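You operate a simulated robot arm through the tools that you are given. There is no shell and no other tool. Be economical: measure what you need, move in short steps, check, and stop when the job is done.

Carry out the task below with a simulated two-armed robot. There is one attempt and no reset: what you move stays moved.

JOB
Unplug the silver block, shut the valve block and stand both in the fitting tray.
Fine: hold each block with one hand while the other works; silver block in the tray's middle, valve block at one end, the plug in the tray too. Set down upright: silver block, valve block.
Where things are to end (x, y in the base frame): silver block within 4 cm of [71, 22]; valve block within 4 cm of [70, 30].

The check looks at the end state, three seconds after you hand in, the way a careful person would. Anything else that was tipped, shoved, dropped, spilled or broken makes it a failure.

ROBOT AND FRAMES
Two 7-joint arms with two-finger parallel grippers on one trunk, on a base that drives. Base frame: it is fixed to the floor where the robot stands at the start and does not move with it; the origin is under the middle of the robot, x ahead of it, y to its left, z up. Lengths are in cm, angles in rad, forces in N, time in s.
The left shoulder is at the start at [7, 16.3, 114.5], the right one opposite. With the tool pointing down near the work surface each hand reaches from about 38 to 88 cm from the robot's upright axis, wherever it stands, measured 20 degrees to its own side. Places, roughly: block lever [50, 30, 90]; fitting tray [70, 20, 80]. Payload 3.43 kg a hand.
The TCP of each hand is the grasp point between the finger pads, 3.4 cm short of the fingertips. In the tool frame z runs along the fingers and y along their closing line. Largest opening 12.8 cm; finger width 2.4, thickness 1.2; the body of the gripper, 4.8 by 13 cm, starts 9.6 cm behind the TCP.
Orientation is that of the tool frame in the base frame, as [roll, pitch, yaw] about the fixed x, y, z axes, in that order (R = Rz(yaw) Ry(pitch) Rx(roll)). With the fingers straight down and closing along the base's y, the tool's x points along the base's -x, its y along +y and its z along -z.

CONTROLS
- The arms move only by the tool nudge_tool. It takes "left_commands", "right_commands" or both (then of equal length, played together; a hand with none holds still); each is a list of rows, each a list of 7 numbers: the turn, a rotation vector about the tool's x, y, z in rad, then the shift along the tool's x, y, z in cm, then the opening, from 0 (shut) to 1 (fully open). In form: [[wx, wy, wz, tx, ty, tz, grip], ...]. A call has 1 to 10 rows; each row is the pose to reach, as a shift and turn from the pose commanded when the call began, along the tool's axes at that moment. Rows are played at 5 a second. More than 5 cm and 0.15 rad between two rows, or a gripper value outside its range, and nothing of the call is played. Where a pose cannot be reached the arm comes as near as it can. A force on the tool above 40 N (or 10 N above the force at the start of the call, whichever is more), or a blocked arm, ends the call early, and 0.2 s more pass. The fingers move at their own pace (about 15.3 cm/s each) and stop on an object; they squeeze with about 24 N. The grip force told is the motor's: it shows also when the fingers shut on nothing. Time passes only in rows, and 0.2 s behind the last, so rows that repeat a pose let the fingers close. It gives the time, the measured TCP pose, the force on the tool (base axes), the opening and the grip force at its end, in the units of the frame above (readings bear some noise), with the torque about the TCP (base axes, N m) and any sound that the robot's microphone picked up.
- Cameras (640 x 400 px; columns grow to the right, rows downward): "scene" is now at [13.92, 2.37, 138.07]; the picture's right is [0.31, -0.95, 0.00], its down [-0.60, -0.20, -0.78] and it looks along [0.74, 0.24, -0.63] (base axes); focal length 270 px, centre (320, 200). "left" rides on the left gripper at [7.6, 1.1, -16] in its tool frame; the picture's right is [-0.15, 0.99, 0.00], its down [-0.88, -0.13, -0.46] and it looks along [-0.45, -0.07, 0.89] (tool axes); focal length 234 px, centre (320, 200). "right" rides on the right gripper at [7.6, -1.1, -16] in its tool frame; the picture's right is [0.15, 0.99, 0.00], its down [-0.88, 0.13, -0.46] and it looks along [-0.45, 0.07, 0.89] (tool axes); focal length 234 px, centre (320, 200). There is no depth. A picture from a camera that has moved, and an enlarged one, comes with that camera's place and axes in the base frame and with its lens. The place of the scene camera against the robot may be out by one fixed shift of up to 2.5 cm in any direction.
- capture(camera): a new picture of that camera. No time passes.
- slide_trunk(by): slides the trunk up (or, below 0, down) by that many cm; the arms and the scene camera ride with it, the base frame stays. It gives what a move gives, with no picture.
- drive_base(legs): drives the robot by 1 to 6 legs, each [ahead, left, turn to the left] in cm, cm and rad, along the robot's own axes; the way and the turn of a leg run together, so that a leg with both is an arc; at most 150 cm and 3.142 rad a leg. The arms and the cameras ride along, it lands a little off, and it stops where it bumps. It gives what a move gives.
- head_to(pan, tilt): turns the head with the scene camera to pan (to the left, within 1.501 rad either way) and tilt (down, from -0.506 to 1.204), counted from straight ahead of the robot. It gives what a move gives.
- close_up(camera, box): a new picture of the part [left, top, right, bottom] of that camera's present view, enlarged. No time passes.
- close_job(): hands the job in; it is judged then, once.

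Work in short steps. Places have to be worked out from the pictures, the camera data and where the tool is seen: move nearer, look again, correct. Check each grasp and each placing, and mend what went wrong. You have 120 turns and 100 pictures in all, those below and enlarged ones among them. Open the grippers and draw the arms clear of the work before you hand the job in, unless the task says otherwise; then end with one line.

The tools are called after "Emit:" as a command line: name --argument value ..., lists and objects as JSON in quotes. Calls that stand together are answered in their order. nudge_tool: Moves the arms, as the interface text tells. Its arguments: {"type":"object","properties":{"left_commands":{"type":"array","items":{"type":"array","items":{"type":"number"}}},"right_commands":{"type":"array","items":{"type":"array","items":{"type":"number"}}}},"required":[]} The other tools are called the same way: slide_trunk (by) slides the trunk up or down; drive_base (legs) drives the base; head_to (pan, tilt) turns the head that bears the scene camera; capture (camera) takes a picture; close_up (camera, box) takes an enlarged picture of a part of a camera's view; close_job () hands the job in.

At the start:

```text
clock: 0.0
left_ee_pos: [53.36, 48.72, 109.41]
left_tcp_rot: [-3.141, 0.0, -3.138]
left_wrist_force: [-0.5, 0.7, -0.2]
left_ft_torque: [0.03, 0.01, 0.03]
left_gripper_width: 12.8
left_grip_force: 0.1
right_ee_pos: [43.88, 4.04, 115.79]
right_tcp_rot: [-3.141, 0.001, 3.141]
right_wrist_force: [-0.9, -0.5, 0.2]
right_ft_torque: [0.04, -0.01, 0.01]
right_gripper_width: 12.79
right_grip_force: 0.0
trunk travel left (down, up): [-62.5, 31.5]
robot x, y, heading: [0.03, -0.1, -0.004]
head pan, tilt: [0.316, 0.681]
```

scene: 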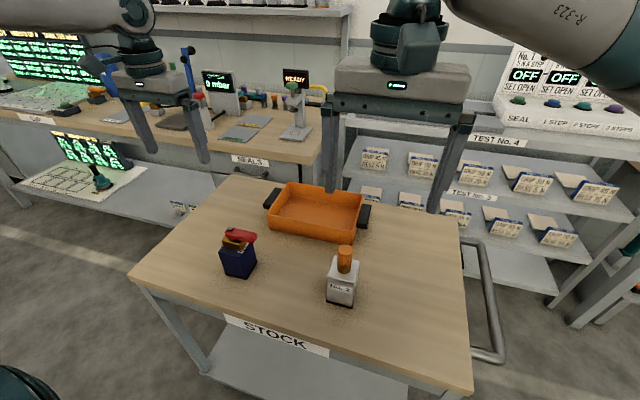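
right: 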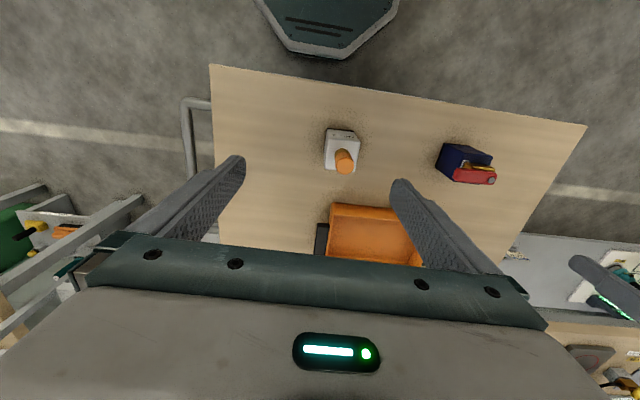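
left: 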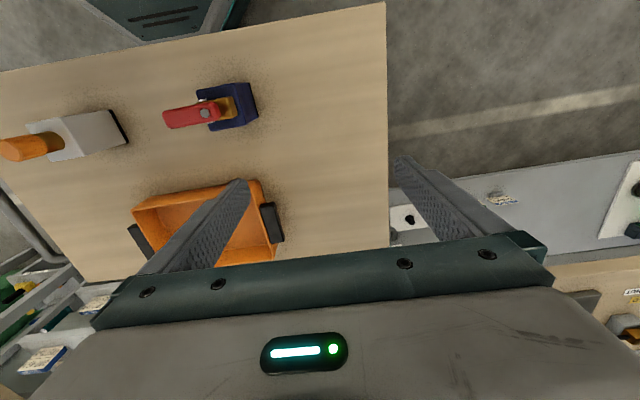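

The scene shows a silver block with an orange plug on top and a dark-blue valve block with a red lever. I take enlarged views of both and the tray.

Emit:
close_up --camera "scene" --box '[200, 210, 300, 290]'

Emit:
close_up --camera "scene" --box '[300, 230, 400, 310]'

Emit:
close_up --camera "scene" --box '[250, 170, 380, 250]'

Emit:
close_up --camera "left" --box '[0, 60, 280, 220]'

Emit:
close_up --camera "right" --box '[300, 110, 520, 240]'

```text
5.00 times, centred on (250, 250) of scene
camera zoom: at [13.92, 2.37, 138.07], right [0.31, -0.95, 0.0], down [-0.6, -0.2, -0.78], along [0.74, 0.24, -0.63], focal length 1349 px, centre (670, -50)
```

zoom: 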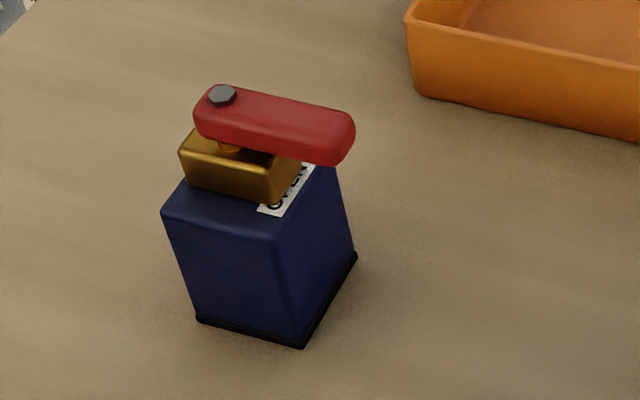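

```text
5.00 times, centred on (350, 270) of scene
camera zoom: at [13.92, 2.37, 138.07], right [0.31, -0.95, 0.0], down [-0.6, -0.2, -0.78], along [0.74, 0.24, -0.63], focal length 1349 px, centre (170, -150)
```

zoom: 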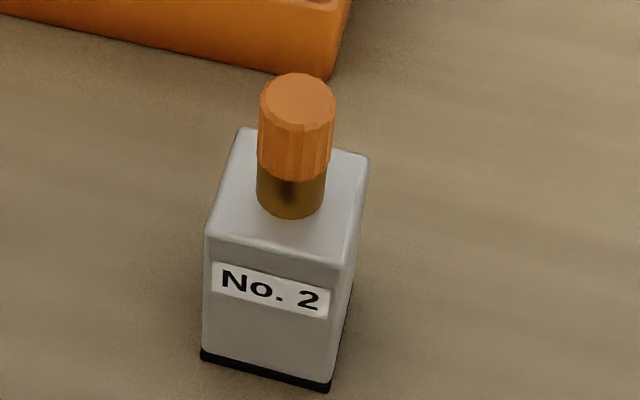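

```text
4.92 times, centred on (315, 210) of scene
camera zoom: at [13.92, 2.37, 138.07], right [0.31, -0.95, 0.0], down [-0.6, -0.2, -0.78], along [0.74, 0.24, -0.63], focal length 1328 px, centre (345, 151)
```

zoom: 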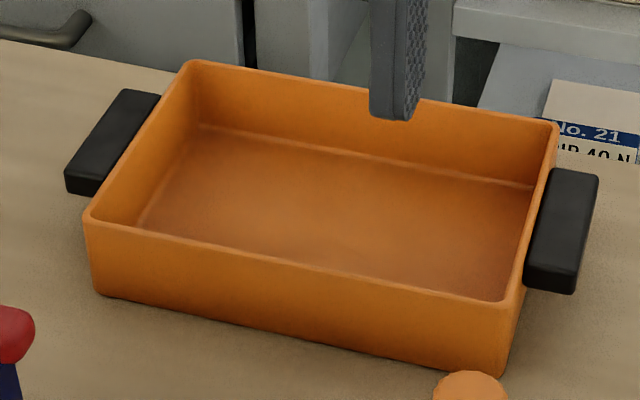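

```text
2.29 times, centred on (140, 140) of left
camera zoom: at [45.66, 49.79, 125.47], right [0.15, 0.99, 0.0], down [0.88, -0.13, 0.46], along [0.45, -0.07, -0.89], focal length 535 px, centre (731, 337)
```

zoom: 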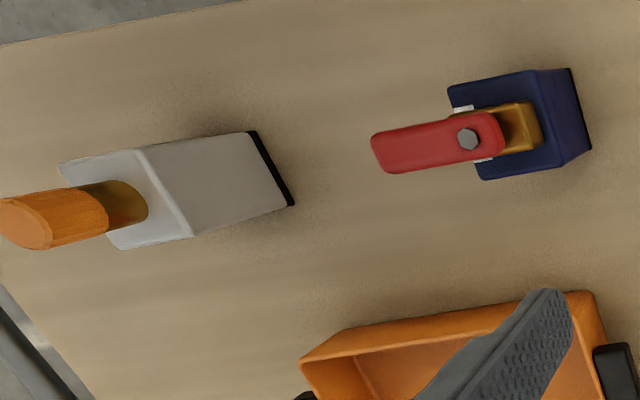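

```text
2.91 times, centred on (410, 175) of right
camera zoom: at [36.43, 2.96, 131.89], right [-0.15, 0.99, 0.0], down [0.88, 0.13, 0.46], along [0.45, 0.07, -0.89], focal length 681 px, centre (58, 273)
```

zoom: 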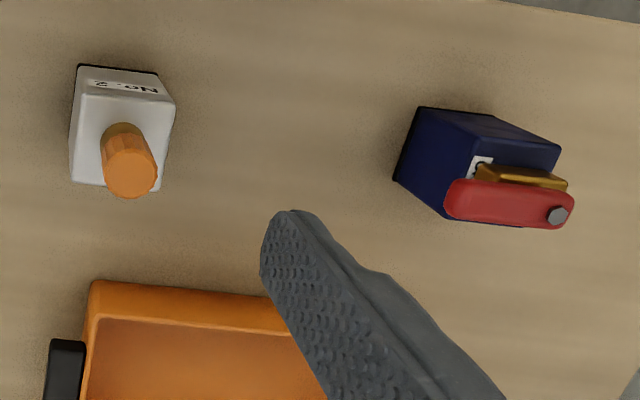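

I triangulate: valve block centred near (47.2, 34.8), pivot z≈94, lever pointing to -y; silver block near (47.9, 8.6), plug top z≈95.6. I zoom tighter to read the labels around the lever.

Emit:
close_up --camera "left" --box '[155, 75, 265, 140]'

Emit:
close_up --camera "scene" --box '[220, 220, 265, 250]'

```text
5.82 times, centred on (210, 108) of left
camera zoom: at [45.66, 49.79, 125.47], right [0.15, 0.99, 0.0], down [0.88, -0.13, 0.46], along [0.45, -0.07, -0.89], focal length 1362 px, centre (960, 738)
```

zoom: 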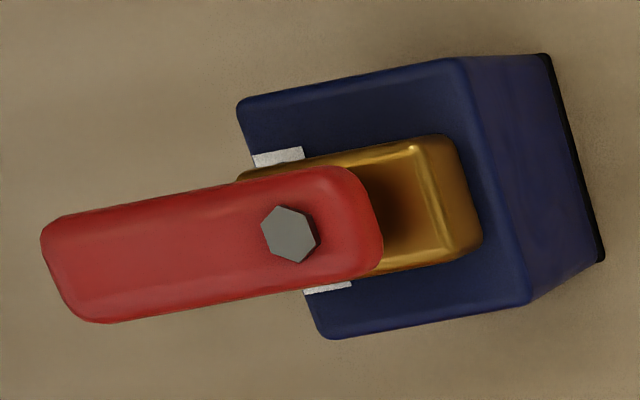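

```text
13.33 times, centred on (242, 235) of scene
camera zoom: at [13.92, 2.37, 138.07], right [0.31, -0.95, 0.0], down [-0.6, -0.2, -0.78], along [0.74, 0.24, -0.63], focal length 3598 px, centre (1353, -267)
```

zoom: 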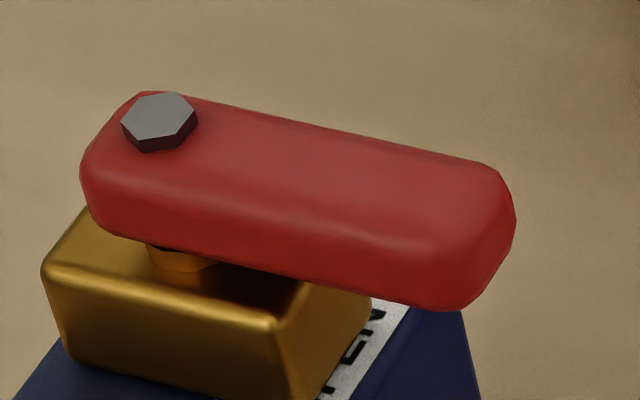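

Only an "OPEN" label is visible under the lever, so shutting should be a quarter turn. Valve first, since that clears the space: the left hand yaws to come from the +y side, closing along x.

Emit:
nudge_tool --left_commands '[[0, 0, -0.15, 0.6, 0.2, 0, 1], [0, 0, -0.3, 1.2, 0.4, 0, 1], [0, 0, -0.45, 1.8, 0.6, 0, 1], [0, 0, -0.6, 2.4, 0.8, 0, 1], [0, 0, -0.75, 3.0, 1.0, 0, 1], [0, 0, -0.9, 3.6, 1.2, 0, 1], [0, 0, -1.05, 4.2, 1.4, 0, 1], [0, 0, -1.2, 4.8, 1.6, 0, 1], [0, 0, -1.35, 5.4, 1.8, 0, 1], [0, 0, -1.5, 6.0, 2, 0, 1]]'

```text
clock: 2.2
left_ee_pos: [47.44, 50.62, 109.42]
left_tcp_rot: [3.142, 0.001, -1.637]
left_wrist_force: [0.4, -0.2, -0.3]
left_ft_torque: [0.01, 0.02, 0.0]
left_gripper_width: 12.82
left_grip_force: 0.1
right_ee_pos: [43.94, 3.98, 115.87]
right_tcp_rot: [3.14, -0.002, -3.141]
right_wrist_force: [1.0, -0.6, -0.2]
right_ft_torque: [-0.02, -0.04, 0.02]
right_gripper_width: 12.78
right_grip_force: 0.1
trunk travel left (down, up): [-62.5, 31.5]
robot x, y, heading: [0.34, 0.21, 0.002]
head pan, tilt: [0.316, 0.681]
```

Left yaw is -1.637, the block's is about -1.53, so I correct that while tilting the hand to about 34° above horizontal and lowering it to a pre-grasp spot 12 cm back from the valve block.

Emit:
nudge_tool --left_commands '[[0.005, 0.097, -0.01, 0.6, 0, 1.9, 1], [0.01, 0.194, -0.019, 1.2, 0, 3.7, 1], [0.015, 0.291, -0.029, 1.8, 0, 5.6, 1], [0.02, 0.388, -0.039, 2.4, -0.1, 7.4, 1], [0.025, 0.485, -0.048, 3.0, -0.1, 9.3, 1], [0.031, 0.581, -0.058, 3.5, -0.1, 11.2, 1], [0.036, 0.678, -0.068, 4.1, -0.1, 13, 1], [0.041, 0.775, -0.077, 4.7, -0.1, 14.9, 1], [0.046, 0.872, -0.087, 5.3, -0.15, 16.8, 1], [0.051, 0.969, -0.097, 5.9, -0.15, 18.6, 1]]'

Emit:
capture --camera "left"

Emit:
capture --camera "scene"

```text
clock: 4.4
left_ee_pos: [47.03, 44.76, 90.72]
left_tcp_rot: [3.141, -0.972, -1.536]
left_wrist_force: [-0.1, 0.1, 0.0]
left_ft_torque: [-0.03, -0.01, -0.01]
left_gripper_width: 12.79
left_grip_force: 0.0
right_ee_pos: [44.04, 4.11, 115.81]
right_tcp_rot: [-3.141, -0.001, 3.141]
right_wrist_force: [-0.9, -0.3, -0.2]
right_ft_torque: [-0.01, 0.02, -0.02]
right_gripper_width: 12.79
right_grip_force: 0.1
trunk travel left (down, up): [-62.5, 31.5]
robot x, y, heading: [-0.02, 0.27, 0.004]
head pan, tilt: [0.316, 0.681]
```

```text
89 pictures are left
camera left: at [45.51, 53.59, 105.94], right [-0.99, 0.05, -0.12], down [0.1, 0.88, -0.47], along [0.08, -0.48, -0.87], focal length 234 px, centre (320, 200)
```

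left: 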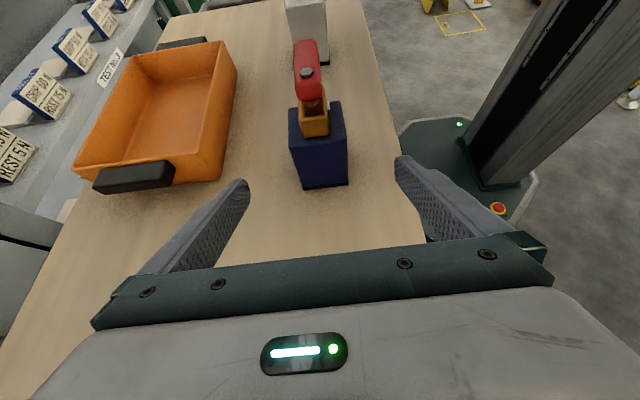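

```text
88 pictures are left
camera scene: at [13.97, 2.43, 138.06], right [0.31, -0.95, 0.0], down [-0.6, -0.2, -0.78], along [0.74, 0.24, -0.63], focal length 270 px, centre (320, 200)
```

scene: 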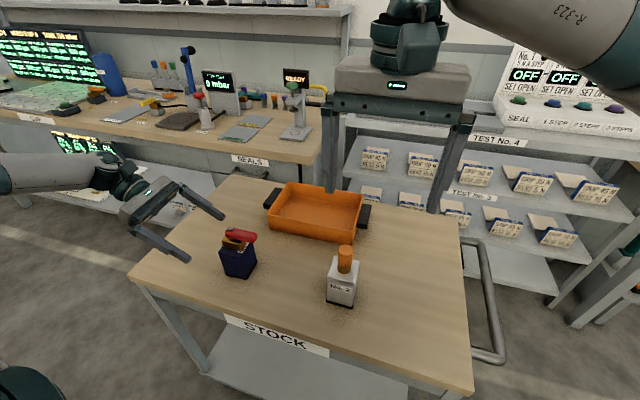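

The left camera confirms the valve block spans x 44.1–49.9, +y face at 37.4. I advance 12 cm along the fingers so they straddle it, still open.

Emit:
nudge_tool --left_commands '[[0, 0, 0, 0, 0.1, 3, 1], [0, 0, 0, 0, 0.2, 6, 1], [0, 0, 0, 0, 0.3, 9, 1], [0, 0, 0, 0, 0.4, 12, 1]]'

Emit:
capture --camera "left"

```text
clock: 5.4
left_ee_pos: [47.03, 34.73, 83.99]
left_tcp_rot: [3.141, -0.971, -1.534]
left_wrist_force: [0.2, 0.9, 0.1]
left_ft_torque: [-0.01, -0.02, -0.01]
left_gripper_width: 12.78
left_grip_force: 0.0
right_ee_pos: [43.95, 4.08, 115.78]
right_tcp_rot: [-3.141, -0.001, -3.14]
right_wrist_force: [0.9, 0.4, 0.4]
right_ft_torque: [0.0, 0.03, -0.01]
right_gripper_width: 12.81
right_grip_force: 0.0
trunk travel left (down, up): [-62.5, 31.5]
robot x, y, heading: [0.32, -0.26, -0.004]
head pan, tilt: [0.316, 0.681]
```

```text
87 pictures are left
camera left: at [45.52, 43.59, 99.26], right [-0.99, 0.05, -0.12], down [0.1, 0.88, -0.47], along [0.08, -0.48, -0.88], focal length 234 px, centre (320, 200)
```

left: 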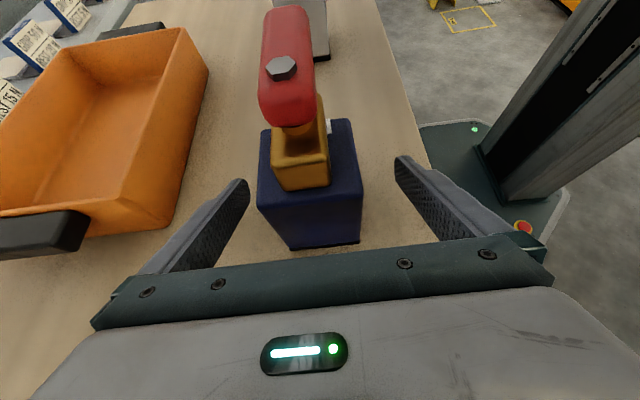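

The TCP is at the block's middle with clearance both sides; I close the left hand.

Emit:
nudge_tool --left_commands '[[0, 0, 0, 0, 0, 0, 0.6], [0, 0, 0, 0, 0, 0, 0.4], [0, 0, 0, 0, 0, 0, 0.2], [0, 0, 0, 0, 0, 0, 0.2]]'

Emit:
capture --camera "left"

```text
clock: 6.4
left_ee_pos: [47.08, 34.79, 84.06]
left_tcp_rot: [-3.14, -0.97, -1.536]
left_wrist_force: [3.3, 2.6, 5.1]
left_ft_torque: [0.18, -0.06, -0.1]
left_gripper_width: 5.99
left_grip_force: 23.6
right_ee_pos: [43.91, 4.05, 115.89]
right_tcp_rot: [3.14, -0.001, 3.141]
right_wrist_force: [0.1, 0.6, -0.5]
right_ft_torque: [0.0, 0.01, -0.01]
right_gripper_width: 12.83
right_grip_force: 0.1
trunk travel left (down, up): [-62.5, 31.5]
robot x, y, heading: [0.1, 0.15, -0.001]
head pan, tilt: [0.316, 0.681]
```

```text
86 pictures are left
camera left: at [45.51, 43.62, 99.32], right [-0.99, 0.05, -0.12], down [0.1, 0.88, -0.47], along [0.08, -0.48, -0.88], focal length 234 px, centre (320, 200)
```

left: 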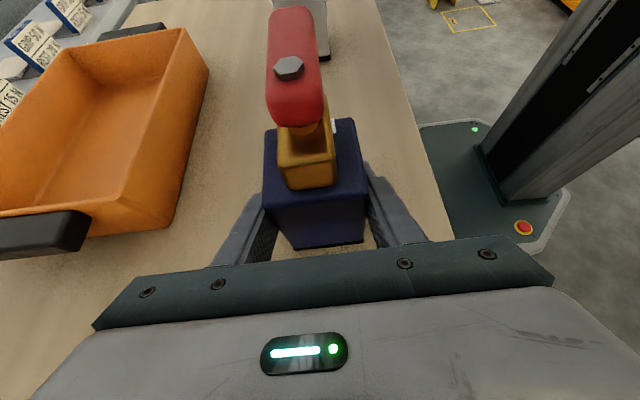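

Gripped at 5.99 cm. Now the right hand shuts its fingers and moves above a spot on the +x side of the lever's tip, staying high.

Emit:
nudge_tool --right_commands '[[0, 0, 0, -1, 3.2, 1, 0.5], [0, 0, 0, -2, 6.4, 2, 0], [0, 0, 0, -3, 9.6, 3, 0], [0, 0, 0, -4, 12.8, 4, 0], [0, 0, 0, -5, 16, 5.5, 0], [0, 0, 0, -6, 19.2, 7, 0], [0, 0, 0, -7, 22.4, 9, 0], [0, 0, 0, -7.6, 25.4, 10.5, 0]]'

Emit:
capture --camera "right"

Emit:
capture --camera "left"

```text
clock: 8.2
left_ee_pos: [46.92, 34.76, 84.03]
left_tcp_rot: [3.141, -0.968, -1.536]
left_wrist_force: [-2.2, 4.0, 5.9]
left_ft_torque: [-0.19, 0.29, -0.28]
left_gripper_width: 6.01
left_grip_force: 24.5
right_ee_pos: [51.44, 28.48, 106.09]
right_tcp_rot: [-3.141, -0.001, 3.141]
right_wrist_force: [-0.6, 0.2, 0.1]
right_ft_torque: [0.03, 0.03, 0.0]
right_gripper_width: 0.0
right_grip_force: 24.2
right hand out of reach, approached as far as the arm can: row 8
trunk travel left (down, up): [-62.5, 31.5]
robot x, y, heading: [0.08, -0.21, -0.002]
head pan, tilt: [0.316, 0.681]
```

```text
85 pictures are left
camera right: at [43.95, 27.37, 122.12], right [-0.15, 0.99, 0.0], down [0.88, 0.13, 0.46], along [0.45, 0.07, -0.89], focal length 234 px, centre (320, 200)
```

right: 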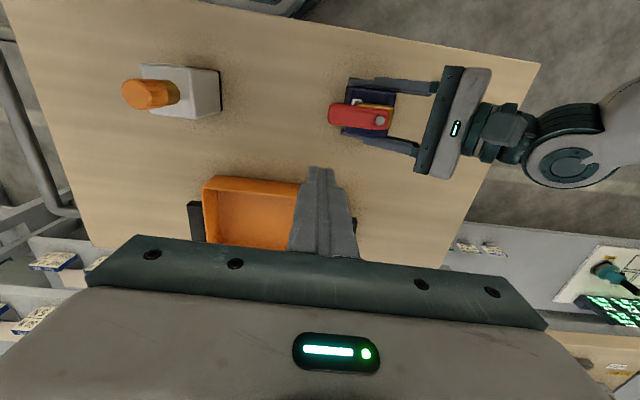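

```text
84 pictures are left
camera left: at [45.43, 43.63, 99.33], right [-0.99, 0.05, -0.12], down [0.1, 0.88, -0.47], along [0.08, -0.48, -0.88], focal length 234 px, centre (320, 200)
```

left: 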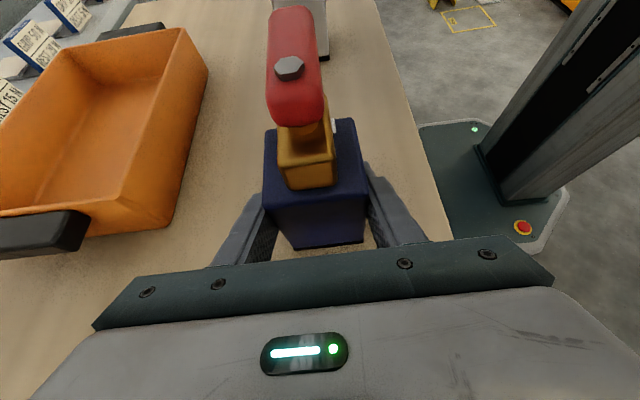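

The right hand just runs out of reach at y≈28.5 pointing straight down. I tilt it so its fingers point toward +y and down, backing slightly to -y.

Emit:
nudge_tool --right_commands '[[-0.14, 0, 0, 0, -1, 0, 0], [-0.28, 0, 0, 0, -2, 0, 0], [-0.42, 0, 0, 0, -2.5, 0, 0], [-0.56, 0, 0, 0, -3, 0, 0], [-0.7, 0, 0, 0, -3, 0, 0]]'

```text
clock: 9.4
left_ee_pos: [46.93, 34.62, 84.0]
left_tcp_rot: [-3.14, -0.97, -1.536]
left_wrist_force: [-1.1, 3.0, 4.4]
left_ft_torque: [-0.25, 0.3, -0.07]
left_gripper_width: 6.0
left_grip_force: 23.7
right_ee_pos: [51.53, 25.3, 106.02]
right_tcp_rot: [2.439, 0.001, 3.14]
right_wrist_force: [-0.3, -0.4, 0.3]
right_ft_torque: [-0.01, 0.02, 0.02]
right_gripper_width: 0.0
right_grip_force: 24.1
trunk travel left (down, up): [-62.5, 31.5]
robot x, y, heading: [-0.02, -0.19, 0.002]
head pan, tilt: [0.316, 0.681]
```

The tilt is good (fingers along (0, 0.65, -0.76)). I lower the tip beside the lever's end on its +x side.

Emit:
nudge_tool --right_commands '[[0, 0, 0, 0, -1.6, 2.7, 0], [0, 0, 0, 0, -3.1, 5.5, 0], [0, 0, 0, 0, -4.7, 8.2, 0], [0, 0, 0, 0, -6.26, 10.95, 0]]'

Emit:
capture --camera "right"

Emit:
capture --camera "left"

Emit:
close_up --camera "scene" --box '[180, 190, 300, 290]'

```text
clock: 10.4
left_ee_pos: [46.99, 34.68, 84.0]
left_tcp_rot: [-3.141, -0.97, -1.536]
left_wrist_force: [-0.5, 4.7, 6.9]
left_ft_torque: [0.17, 0.38, -0.21]
left_gripper_width: 5.99
left_grip_force: 24.0
right_ee_pos: [51.3, 27.43, 93.37]
right_tcp_rot: [2.441, 0.0, 3.14]
right_wrist_force: [-0.6, 0.5, -0.2]
right_ft_torque: [0.0, 0.0, -0.05]
right_gripper_width: 0.0
right_grip_force: 23.8
trunk travel left (down, up): [-62.5, 31.5]
robot x, y, heading: [-0.03, 0.23, -0.002]
head pan, tilt: [0.316, 0.681]
```

```text
83 pictures are left
camera right: at [43.81, 16.35, 104.98], right [-0.15, 0.76, 0.64], down [0.88, -0.19, 0.43], along [0.45, 0.62, -0.64], focal length 234 px, centre (320, 200)
```

right: 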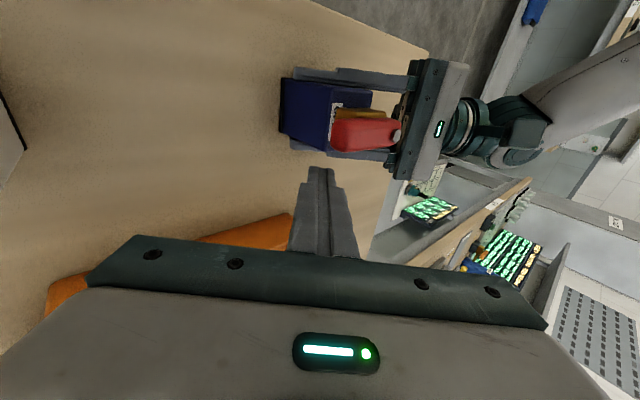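

```text
82 pictures are left
camera left: at [45.43, 43.63, 99.32], right [-0.99, 0.05, -0.12], down [0.1, 0.88, -0.47], along [0.08, -0.48, -0.88], focal length 234 px, centre (320, 200)
```

left: 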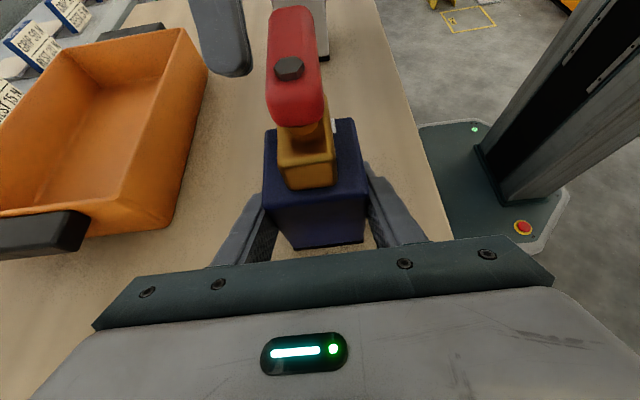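

```text
4.00 times, centred on (240, 240) of scene
camera zoom: at [13.87, 2.39, 138.08], right [0.31, -0.95, 0.0], down [-0.6, -0.2, -0.78], along [0.74, 0.24, -0.63], focal length 1079 px, centre (640, 40)
```

zoom: 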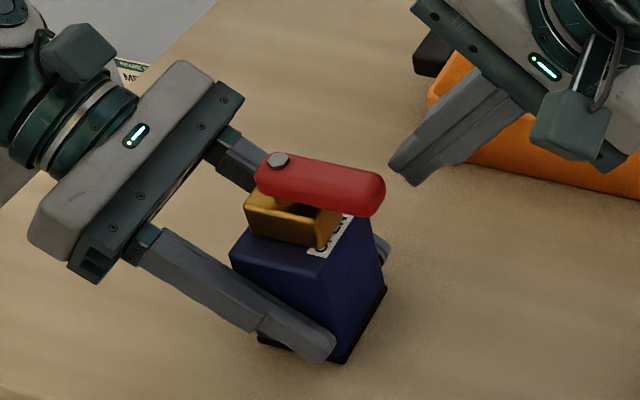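

The tip is level with the lever but only overlaps its very end; I shift 1.9 cm to +y and then push toward -x (clockwise, the usual closing sense) along an arc to about 45°.

Emit:
nudge_tool --right_commands '[[0, 0, 0, 0, 1.45, 1.23, 0], [0, 0, 0, 1.5, 1.45, 1.23, 0], [0, 0, 0, 2.3, 1.22, 1.03, 0], [0, 0, 0, 3.2, 0.99, 0.84, 0], [0, 0, 0, 4.3, 0.92, 0.78, 0], [0, 0, 0, 5.4, 0.84, 0.71, 0]]'

Emit:
capture --camera "left"

Emit:
close_up --camera "scene" --box '[180, 190, 300, 290]'

```text
clock: 11.8
left_ee_pos: [46.95, 34.73, 84.0]
left_tcp_rot: [-3.141, -0.97, -1.535]
left_wrist_force: [-2.7, 1.4, 6.8]
left_ft_torque: [-0.12, 0.07, -0.07]
left_gripper_width: 5.99
left_grip_force: 24.1
right_ee_pos: [45.93, 28.7, 93.69]
right_tcp_rot: [2.441, 0.001, 3.141]
right_wrist_force: [0.9, 0.1, -0.8]
right_ft_torque: [-0.01, -0.05, 0.01]
right_gripper_width: 0.0
right_grip_force: 23.6
trunk travel left (down, up): [-62.5, 31.5]
robot x, y, heading: [0.35, -0.02, -0.001]
head pan, tilt: [0.316, 0.681]
```

```text
80 pictures are left
camera left: at [45.43, 43.62, 99.31], right [-0.99, 0.05, -0.12], down [0.1, 0.88, -0.47], along [0.08, -0.48, -0.88], focal length 234 px, centre (320, 200)
```

left: 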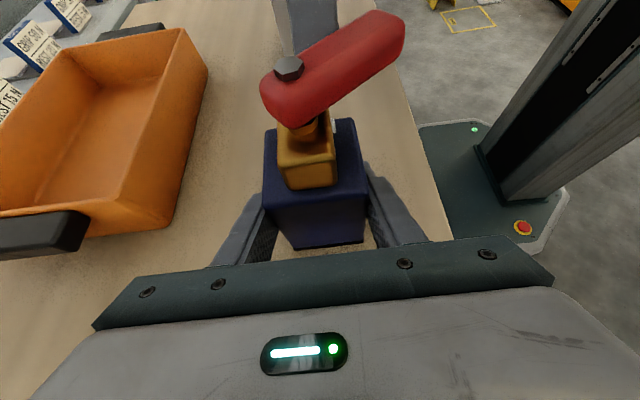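

```text
4.00 times, centred on (240, 240) of scene
camera zoom: at [13.86, 2.37, 138.07], right [0.31, -0.95, 0.0], down [-0.6, -0.2, -0.78], along [0.74, 0.24, -0.63], focal length 1079 px, centre (640, 40)
```

zoom: 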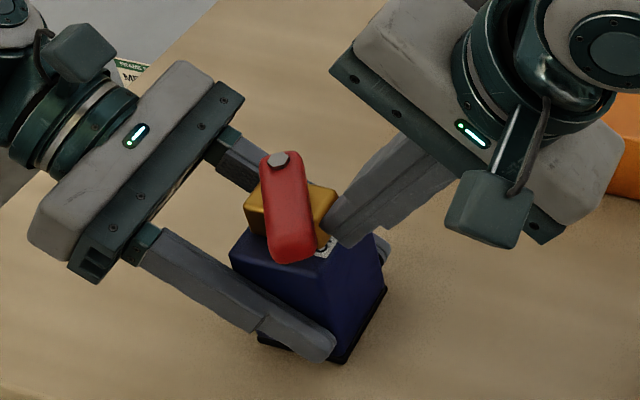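

The lever turns freely clockwise and is now about 55° round. I continue the arc to 90°.

Emit:
nudge_tool --right_commands '[[0, 0, 0, 1.0, 0.23, 0.19, 0], [0, 0, 0, 2.0, 0.69, 0.58, 0], [0, 0, 0, 2.9, 1.22, 1.03, 0], [0, 0, 0, 3.5, 1.68, 1.42, 0], [0, 0, 0, 3.7, 2.06, 1.74, 0], [0, 0, 0, 3.7, 2.06, 1.74, 0]]'

Emit:
capture --camera "left"

Emit:
close_up --camera "scene" --box '[180, 190, 300, 290]'

```text
clock: 13.2
left_ee_pos: [46.83, 34.74, 83.93]
left_tcp_rot: [-3.141, -0.97, -1.536]
left_wrist_force: [-11.5, 9.5, 9.1]
left_ft_torque: [-0.64, -0.15, -0.64]
left_gripper_width: 5.98
left_grip_force: 23.8
right_ee_pos: [42.33, 31.37, 93.54]
right_tcp_rot: [2.444, 0.0, 3.139]
right_wrist_force: [10.2, -10.7, -6.6]
right_ft_torque: [-0.31, -0.23, -0.16]
right_gripper_width: 0.02
right_grip_force: 24.3
trunk travel left (down, up): [-62.5, 31.5]
robot x, y, heading: [0.34, 0.29, -0.008]
head pan, tilt: [0.316, 0.681]
```

```text
78 pictures are left
camera left: at [45.4, 43.61, 99.3], right [-0.99, 0.05, -0.12], down [0.1, 0.88, -0.47], along [0.08, -0.48, -0.88], focal length 234 px, centre (320, 200)
```

left: 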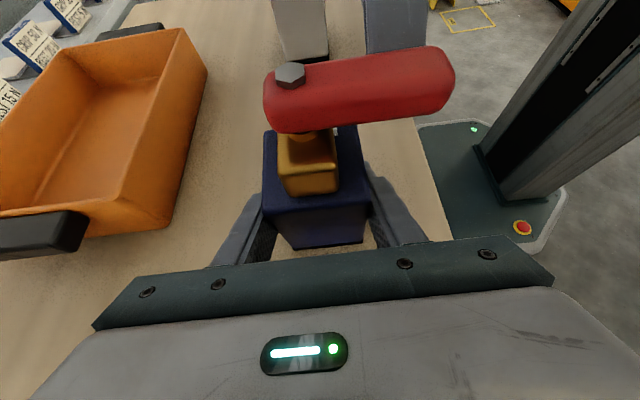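

```text
4.00 times, centred on (240, 240) of scene
camera zoom: at [13.88, 2.35, 138.07], right [0.31, -0.95, 0.0], down [-0.6, -0.2, -0.78], along [0.74, 0.24, -0.63], focal length 1079 px, centre (640, 40)
```

zoom: 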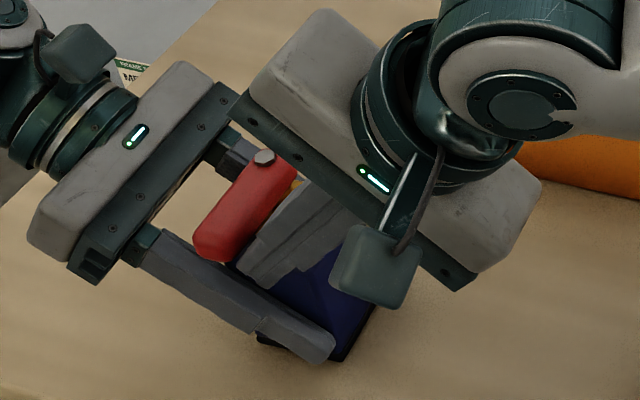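

Reaction force rose and the lever's edge computes to lie exactly along x: it is at its 90° stop. I back the right hand off to -y, then up and away, and look.

Emit:
nudge_tool --right_commands '[[0, 0, 0, 0, -1.5, -1.3, 0], [0, 0, 0, 0, -3.05, -2.58, 0], [0, 0, 0, 0, -3.05, -6, 0], [0, 0, 0, 0, -3.05, -10, 0], [0, 0, 0, 0, -4, -14, 0], [0, 0, 0, 0, -4, -18, 0]]'

Emit:
capture --camera "left"

Emit:
close_up --camera "scene" --box '[180, 190, 300, 290]'

```text
clock: 14.6
left_ee_pos: [46.97, 34.81, 83.93]
left_tcp_rot: [3.141, -0.969, -1.537]
left_wrist_force: [0.4, 1.4, 0.7]
left_ft_torque: [0.19, 0.17, -0.05]
left_gripper_width: 6.0
left_grip_force: 23.9
right_ee_pos: [42.42, 16.44, 104.75]
right_tcp_rot: [2.441, -0.001, 3.139]
right_wrist_force: [-0.5, 0.5, -0.2]
right_ft_torque: [0.0, 0.03, 0.02]
right_gripper_width: 0.03
right_grip_force: 24.0
trunk travel left (down, up): [-62.5, 31.5]
robot x, y, heading: [0.26, 0.03, 0.005]
head pan, tilt: [0.316, 0.681]
```

```text
76 pictures are left
camera left: at [45.47, 43.62, 99.28], right [-0.99, 0.05, -0.12], down [0.1, 0.88, -0.47], along [0.08, -0.48, -0.88], focal length 234 px, centre (320, 200)
```

left: 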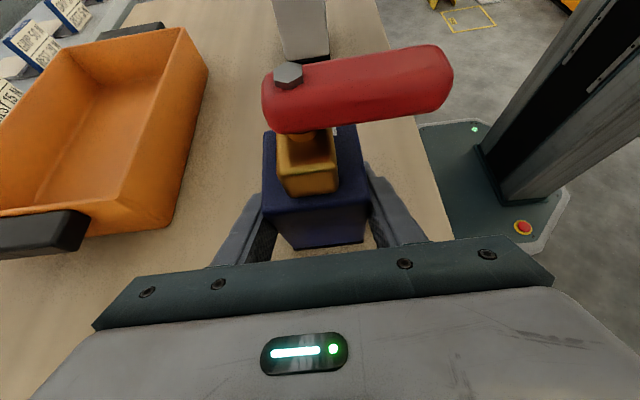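

```text
4.00 times, centred on (240, 240) of scene
camera zoom: at [13.92, 2.35, 138.06], right [0.31, -0.95, 0.0], down [-0.6, -0.2, -0.78], along [0.74, 0.24, -0.63], focal length 1079 px, centre (640, 40)
```

zoom: 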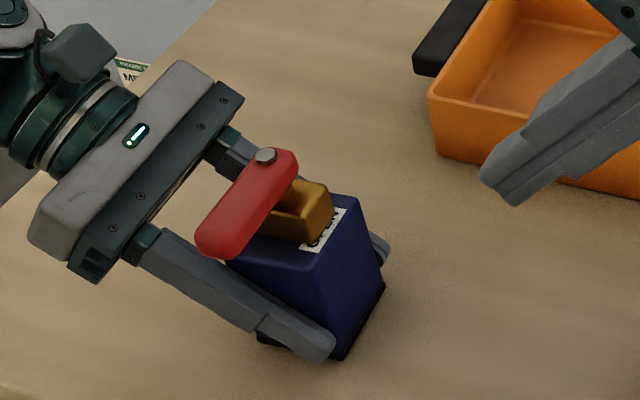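

The lever stays at 90°: shut. I now lift the valve block straight up 12 cm with the left hand's grip and check it.

Emit:
nudge_tool --left_commands '[[0, 0, 0, 0.83, 0, -0.56, 0.2], [0, 0, 0, 3.3, 0, -2.25, 0.2], [0, 0, 0, 6.6, 0, -4.5, 0.2], [0, 0, 0, 9.9, 0, -6.76, 0.2]]'

Emit:
capture --camera "left"

Emit:
capture --camera "scene"

```text
clock: 15.6
left_ee_pos: [46.98, 34.45, 96.12]
left_tcp_rot: [-3.141, -0.968, -1.536]
left_wrist_force: [-0.9, -0.8, -6.9]
left_ft_torque: [0.06, -0.04, 0.04]
left_gripper_width: 5.99
left_grip_force: 24.5
right_ee_pos: [42.33, 16.47, 104.83]
right_tcp_rot: [2.442, -0.001, -3.141]
right_wrist_force: [0.2, 0.2, -0.5]
right_ft_torque: [-0.02, -0.01, -0.03]
right_gripper_width: 0.0
right_grip_force: 24.2
trunk travel left (down, up): [-62.5, 31.5]
robot x, y, heading: [-0.08, 0.22, 0.001]
head pan, tilt: [0.316, 0.681]
```

```text
74 pictures are left
camera left: at [45.48, 43.3, 111.41], right [-0.99, 0.05, -0.12], down [0.1, 0.88, -0.47], along [0.08, -0.48, -0.88], focal length 234 px, centre (320, 200)
```

left: 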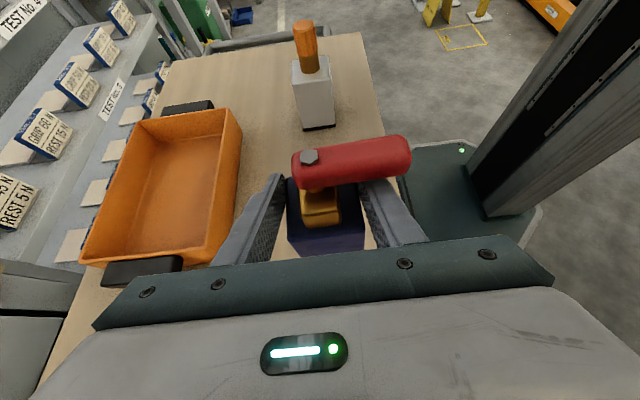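

```text
73 pictures are left
camera scene: at [13.87, 2.29, 138.07], right [0.31, -0.95, 0.0], down [-0.6, -0.19, -0.78], along [0.74, 0.24, -0.63], focal length 270 px, centre (320, 200)
```

scene: 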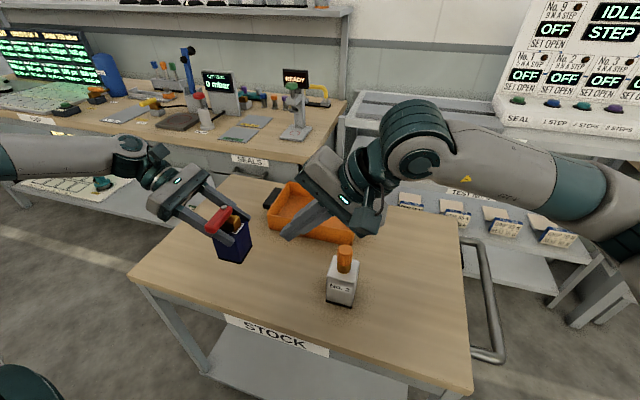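

The block hangs level in the grip. From this view the tray rim spans about x 61–78, y 10–35. I carry the block over to (70.2, 29.5) at this height while the right hand retreats and straightens.

Emit:
nudge_tool --left_commands '[[0, 0, 0, 0.7, -3.29, 0.52, 0.2], [0, 0, 0, 1.4, -6.57, 1.03, 0.2], [0, 0, 0, 2.1, -9.86, 1.55, 0.2], [0, 0, 0, 2.8, -13.1, 2.07, 0.2], [0, 0, 0, 3.5, -16.4, 2.59, 0.2], [0, 0, 0, 4.2, -19.7, 3.1, 0.2], [0, 0, 0, 4.9, -23.0, 3.62, 0.2]]' --right_commands '[[0.1, 0, 0, 0, -0.66, -1.9, 0], [0.2, 0, 0, 0, -1.3, -3.7, 0], [0.3, 0, 0, 0, -2, -5.6, 0], [0.4, 0, 0, 0, -2.6, -7.5, 0], [0.5, 0, 0, 0, -3.3, -9.4, 0], [0.6, 0, 0, 0, -3.9, -11.2, 0], [0.7, 0, 0, 0, -4.6, -13.1, 0]]'

Emit:
capture --camera "left"

Emit:
capture --camera "right"

Emit:
close_up --camera "scene" --box '[220, 130, 400, 260]'

```text
clock: 17.2
left_ee_pos: [65.37, 29.5, 101.64]
left_tcp_rot: [-3.135, -0.95, -1.532]
left_wrist_force: [-0.2, 0.2, -5.9]
left_ft_torque: [-0.04, -0.03, 0.02]
left_gripper_width: 5.97
left_grip_force: 24.1
left hand out of reach, approached as far as the arm can: row 5, 6, 7
right_ee_pos: [42.46, 4.77, 111.9]
right_tcp_rot: [-3.141, -0.001, 3.141]
right_wrist_force: [-0.2, 0.2, -0.6]
right_ft_torque: [-0.01, 0.02, -0.01]
right_gripper_width: 0.0
right_grip_force: 24.1
trunk travel left (down, up): [-62.5, 31.5]
robot x, y, heading: [0.16, -0.14, 0.004]
head pan, tilt: [0.316, 0.681]
```

```text
72 pictures are left
camera left: at [63.7, 38.07, 117.16], right [-0.99, 0.04, -0.12], down [0.09, 0.89, -0.45], along [0.09, -0.46, -0.88], focal length 234 px, centre (320, 200)
```

left: 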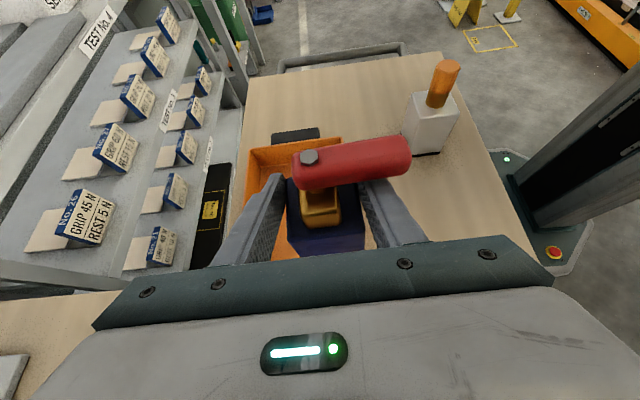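

```text
71 pictures are left
camera right: at [34.88, 3.64, 127.83], right [-0.15, 0.99, 0.0], down [0.88, 0.13, 0.45], along [0.45, 0.07, -0.89], focal length 234 px, centre (320, 200)
```

right: 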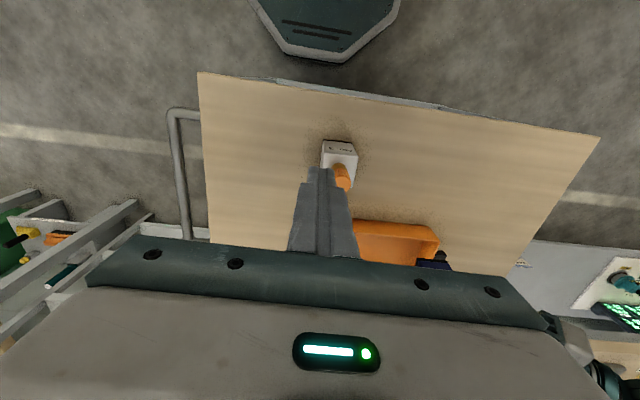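

```text
3.08 times, centred on (310, 195) of scene
camera zoom: at [14.06, 2.35, 138.05], right [0.31, -0.95, 0.0], down [-0.6, -0.2, -0.78], along [0.74, 0.24, -0.63], focal length 830 px, centre (351, 215)
```

zoom: 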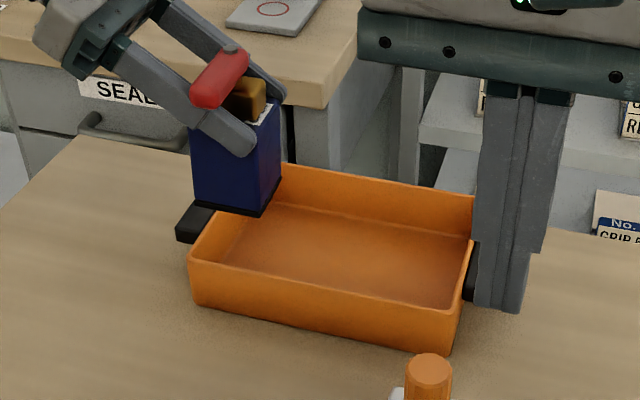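

The left hand runs out of reach at x=65.4, about 5 cm short. A short drive forward would fix it; I first tilt the head down to check the gap between my base and the table.

Emit:
head_to --pan 0.0 --tilt 1.2

Emit:
capture --camera "scene"

```text
clock: 18.1
left_ee_pos: [65.24, 29.62, 101.77]
left_tcp_rot: [-3.134, -0.949, -1.533]
left_wrist_force: [-0.2, 0.4, -6.3]
left_ft_torque: [0.0, -0.04, 0.0]
left_gripper_width: 6.03
left_grip_force: 23.8
right_ee_pos: [42.22, 4.8, 111.84]
right_tcp_rot: [3.141, -0.003, 3.141]
right_wrist_force: [0.0, -0.2, -0.4]
right_ft_torque: [-0.01, -0.02, 0.01]
right_gripper_width: 0.0
right_grip_force: 24.3
trunk travel left (down, up): [-62.5, 31.5]
robot x, y, heading: [-0.31, 0.01, 0.003]
head pan, tilt: [0.0, 1.201]
```

```text
69 pictures are left
camera scene: at [11.46, -0.25, 134.31], right [0.0, -1.0, 0.0], down [-0.93, 0.0, -0.36], along [0.36, 0.0, -0.93], focal length 270 px, centre (320, 200)
```

scene: 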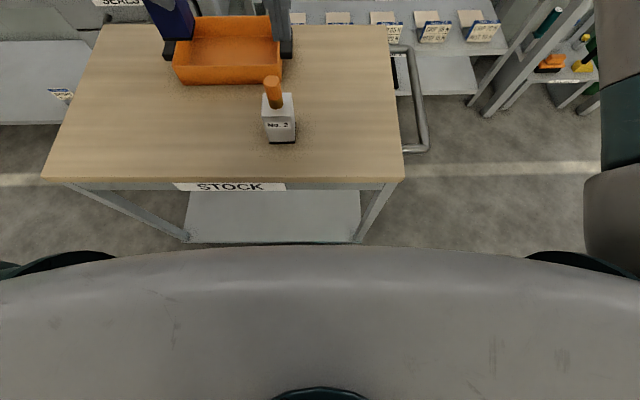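

The table's near edge is at about x=36 and my base front at about 28; a 5 cm drive ahead is safe. I drive that and restore the head.

Emit:
drive_base --legs '[[5, 0, 0]]'

Emit:
head_to --pan 0.3 --tilt 0.8

Emit:
capture --camera "left"

Emit:
capture --camera "scene"

```text
clock: 19.1
left_ee_pos: [70.13, 29.64, 101.76]
left_tcp_rot: [-3.13, -0.951, -1.536]
left_wrist_force: [-0.3, 0.1, -6.8]
left_ft_torque: [-0.02, -0.01, 0.01]
left_gripper_width: 6.01
left_grip_force: 24.0
right_ee_pos: [47.21, 4.61, 111.87]
right_tcp_rot: [-3.14, -0.002, 3.14]
right_wrist_force: [-0.2, -0.9, -0.8]
right_ft_torque: [-0.01, -0.01, 0.0]
right_gripper_width: 0.0
right_grip_force: 24.4
trunk travel left (down, up): [-62.5, 31.5]
robot x, y, heading: [4.79, -0.21, 0.002]
head pan, tilt: [0.0, 1.201]
```

```text
clock: 19.9
left_ee_pos: [70.15, 29.6, 101.75]
left_tcp_rot: [-3.134, -0.952, -1.534]
left_wrist_force: [-0.3, 0.1, -6.7]
left_ft_torque: [-0.03, -0.03, 0.01]
left_gripper_width: 5.98
left_grip_force: 23.7
right_ee_pos: [47.13, 4.84, 111.87]
right_tcp_rot: [-3.14, 0.001, -3.141]
right_wrist_force: [-0.1, -0.7, 1.2]
right_ft_torque: [-0.01, -0.02, 0.02]
right_gripper_width: 0.0
right_grip_force: 24.3
trunk travel left (down, up): [-62.5, 31.5]
robot x, y, heading: [4.93, -0.06, 0.002]
head pan, tilt: [0.3, 0.799]
```

```text
68 pictures are left
camera left: at [68.54, 38.15, 117.21], right [-0.99, 0.04, -0.12], down [0.09, 0.89, -0.45], along [0.09, -0.46, -0.88], focal length 234 px, centre (320, 200)
```

left: 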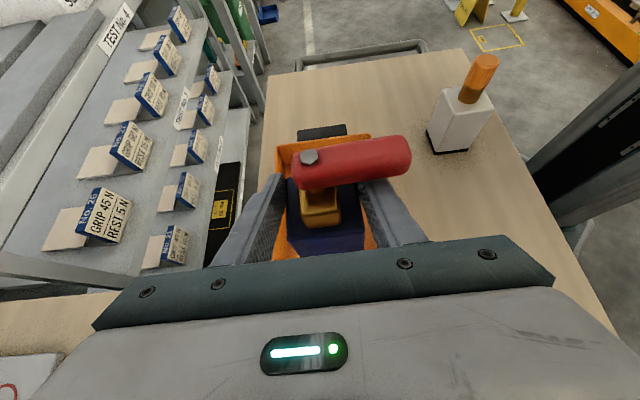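

```text
67 pictures are left
camera scene: at [18.49, 2.13, 137.07], right [0.3, -0.96, 0.0], down [-0.69, -0.21, -0.7], along [0.67, 0.21, -0.72], focal length 270 px, centre (320, 200)
```

scene: 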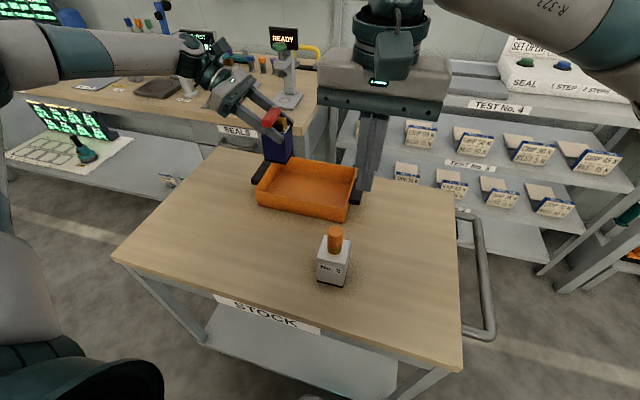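

The block now hangs at (70.1, 29.6), over the tray's left end. I slide the trunk down 10 cm, which lowers the block straight without changing the arm's reach (right fingertips stay above the plug).

Emit:
slide_trunk --by -10

Emit:
capture --camera "left"

Emit:
close_up --camera "scene" --box '[190, 40, 390, 220]'

```text
clock: 21.3
left_ee_pos: [70.22, 29.54, 91.78]
left_tcp_rot: [-3.133, -0.951, -1.534]
left_wrist_force: [0.0, -0.8, -7.3]
left_ft_torque: [-0.07, -0.05, 0.03]
left_gripper_width: 5.99
left_grip_force: 24.4
right_ee_pos: [47.28, 4.87, 101.79]
right_tcp_rot: [3.141, 0.0, 3.141]
right_wrist_force: [-0.2, -0.2, 0.7]
right_ft_torque: [0.04, -0.01, 0.02]
right_gripper_width: 0.0
right_grip_force: 23.7
trunk travel left (down, up): [-52.5, 41.5]
robot x, y, heading: [4.74, -0.05, -0.004]
head pan, tilt: [0.3, 0.799]
```

```text
66 pictures are left
camera left: at [68.57, 38.12, 107.21], right [-0.99, 0.04, -0.12], down [0.09, 0.89, -0.45], along [0.09, -0.46, -0.88], focal length 234 px, centre (320, 200)
```

left: 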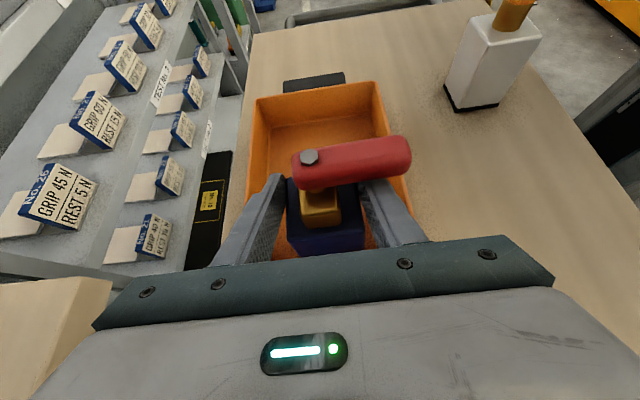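

```text
2.22 times, centred on (290, 130) of scene
camera zoom: at [18.53, 2.12, 127.08], right [0.3, -0.96, 0.0], down [-0.69, -0.21, -0.7], along [0.67, 0.21, -0.72], focal length 600 px, centre (387, 356)
```

zoom: 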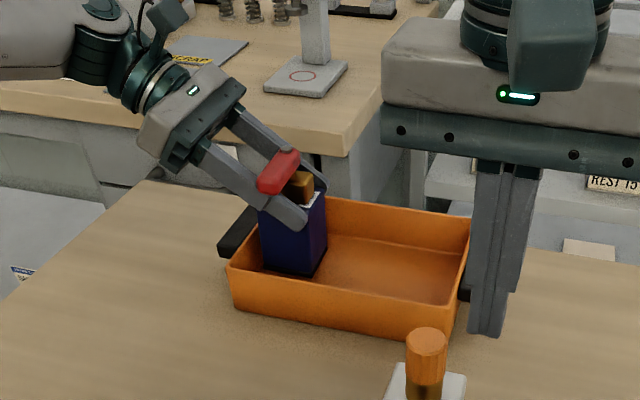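

Tray rim computes to x 62–79, y 10–35; the block is well inside its left end. I raise the right hand out of the plug's way, then lower the trunk further.

Emit:
nudge_tool --right_commands '[[0, 0, 0, 0, -2, -3, 0], [0, 0, 0, 0, -4, -7, 0], [0, 0, 0, 0, -4, -10, 0]]'

Emit:
slide_trunk --by -5.5

Emit:
capture --camera "left"

Emit:
close_up --camera "scene" --box '[190, 40, 390, 220]'

```text
clock: 22.1
left_ee_pos: [70.21, 29.58, 91.84]
left_tcp_rot: [-3.132, -0.95, -1.534]
left_wrist_force: [-0.2, 0.2, -6.6]
left_ft_torque: [-0.03, -0.05, 0.01]
left_gripper_width: 6.01
left_grip_force: 23.7
right_ee_pos: [46.95, 0.97, 111.69]
right_tcp_rot: [-3.139, 0.001, -3.141]
right_wrist_force: [-0.5, -1.4, 1.2]
right_ft_torque: [-0.01, 0.01, -0.02]
right_gripper_width: 0.0
right_grip_force: 23.9
trunk travel left (down, up): [-52.5, 41.5]
robot x, y, heading: [5.17, -0.15, 0.006]
head pan, tilt: [0.3, 0.799]
```

```text
clock: 23.0
left_ee_pos: [70.19, 29.38, 86.48]
left_tcp_rot: [-3.131, -0.95, -1.536]
left_wrist_force: [-2.7, -1.7, 17.8]
left_ft_torque: [-0.22, 0.42, 0.35]
left_gripper_width: 6.01
left_grip_force: 23.8
right_ee_pos: [46.86, 0.91, 106.19]
right_tcp_rot: [3.14, 0.002, -3.14]
right_wrist_force: [0.1, 0.5, 0.4]
right_ft_torque: [0.02, -0.02, 0.02]
right_gripper_width: 0.0
right_grip_force: 23.4
trunk travel left (down, up): [-47.0, 47.0]
robot x, y, heading: [4.81, -0.34, 0.003]
head pan, tilt: [0.3, 0.799]
```

```text
64 pictures are left
camera left: at [68.37, 37.95, 101.84], right [-0.99, 0.04, -0.12], down [0.1, 0.89, -0.45], along [0.09, -0.46, -0.88], focal length 234 px, centre (320, 200)
```

left: 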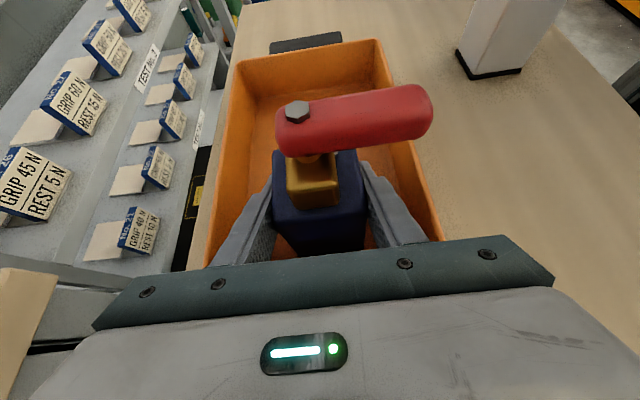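

```text
2.22 times, centred on (290, 130) of scene
camera zoom: at [18.27, 1.97, 121.6], right [0.3, -0.96, 0.0], down [-0.68, -0.21, -0.7], along [0.67, 0.21, -0.72], focal length 600 px, centre (387, 356)
```

zoom: 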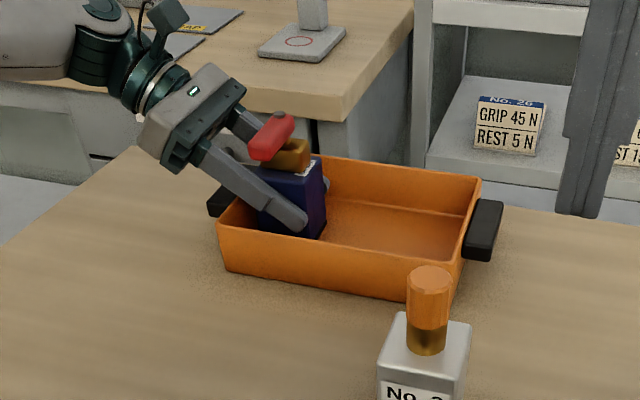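

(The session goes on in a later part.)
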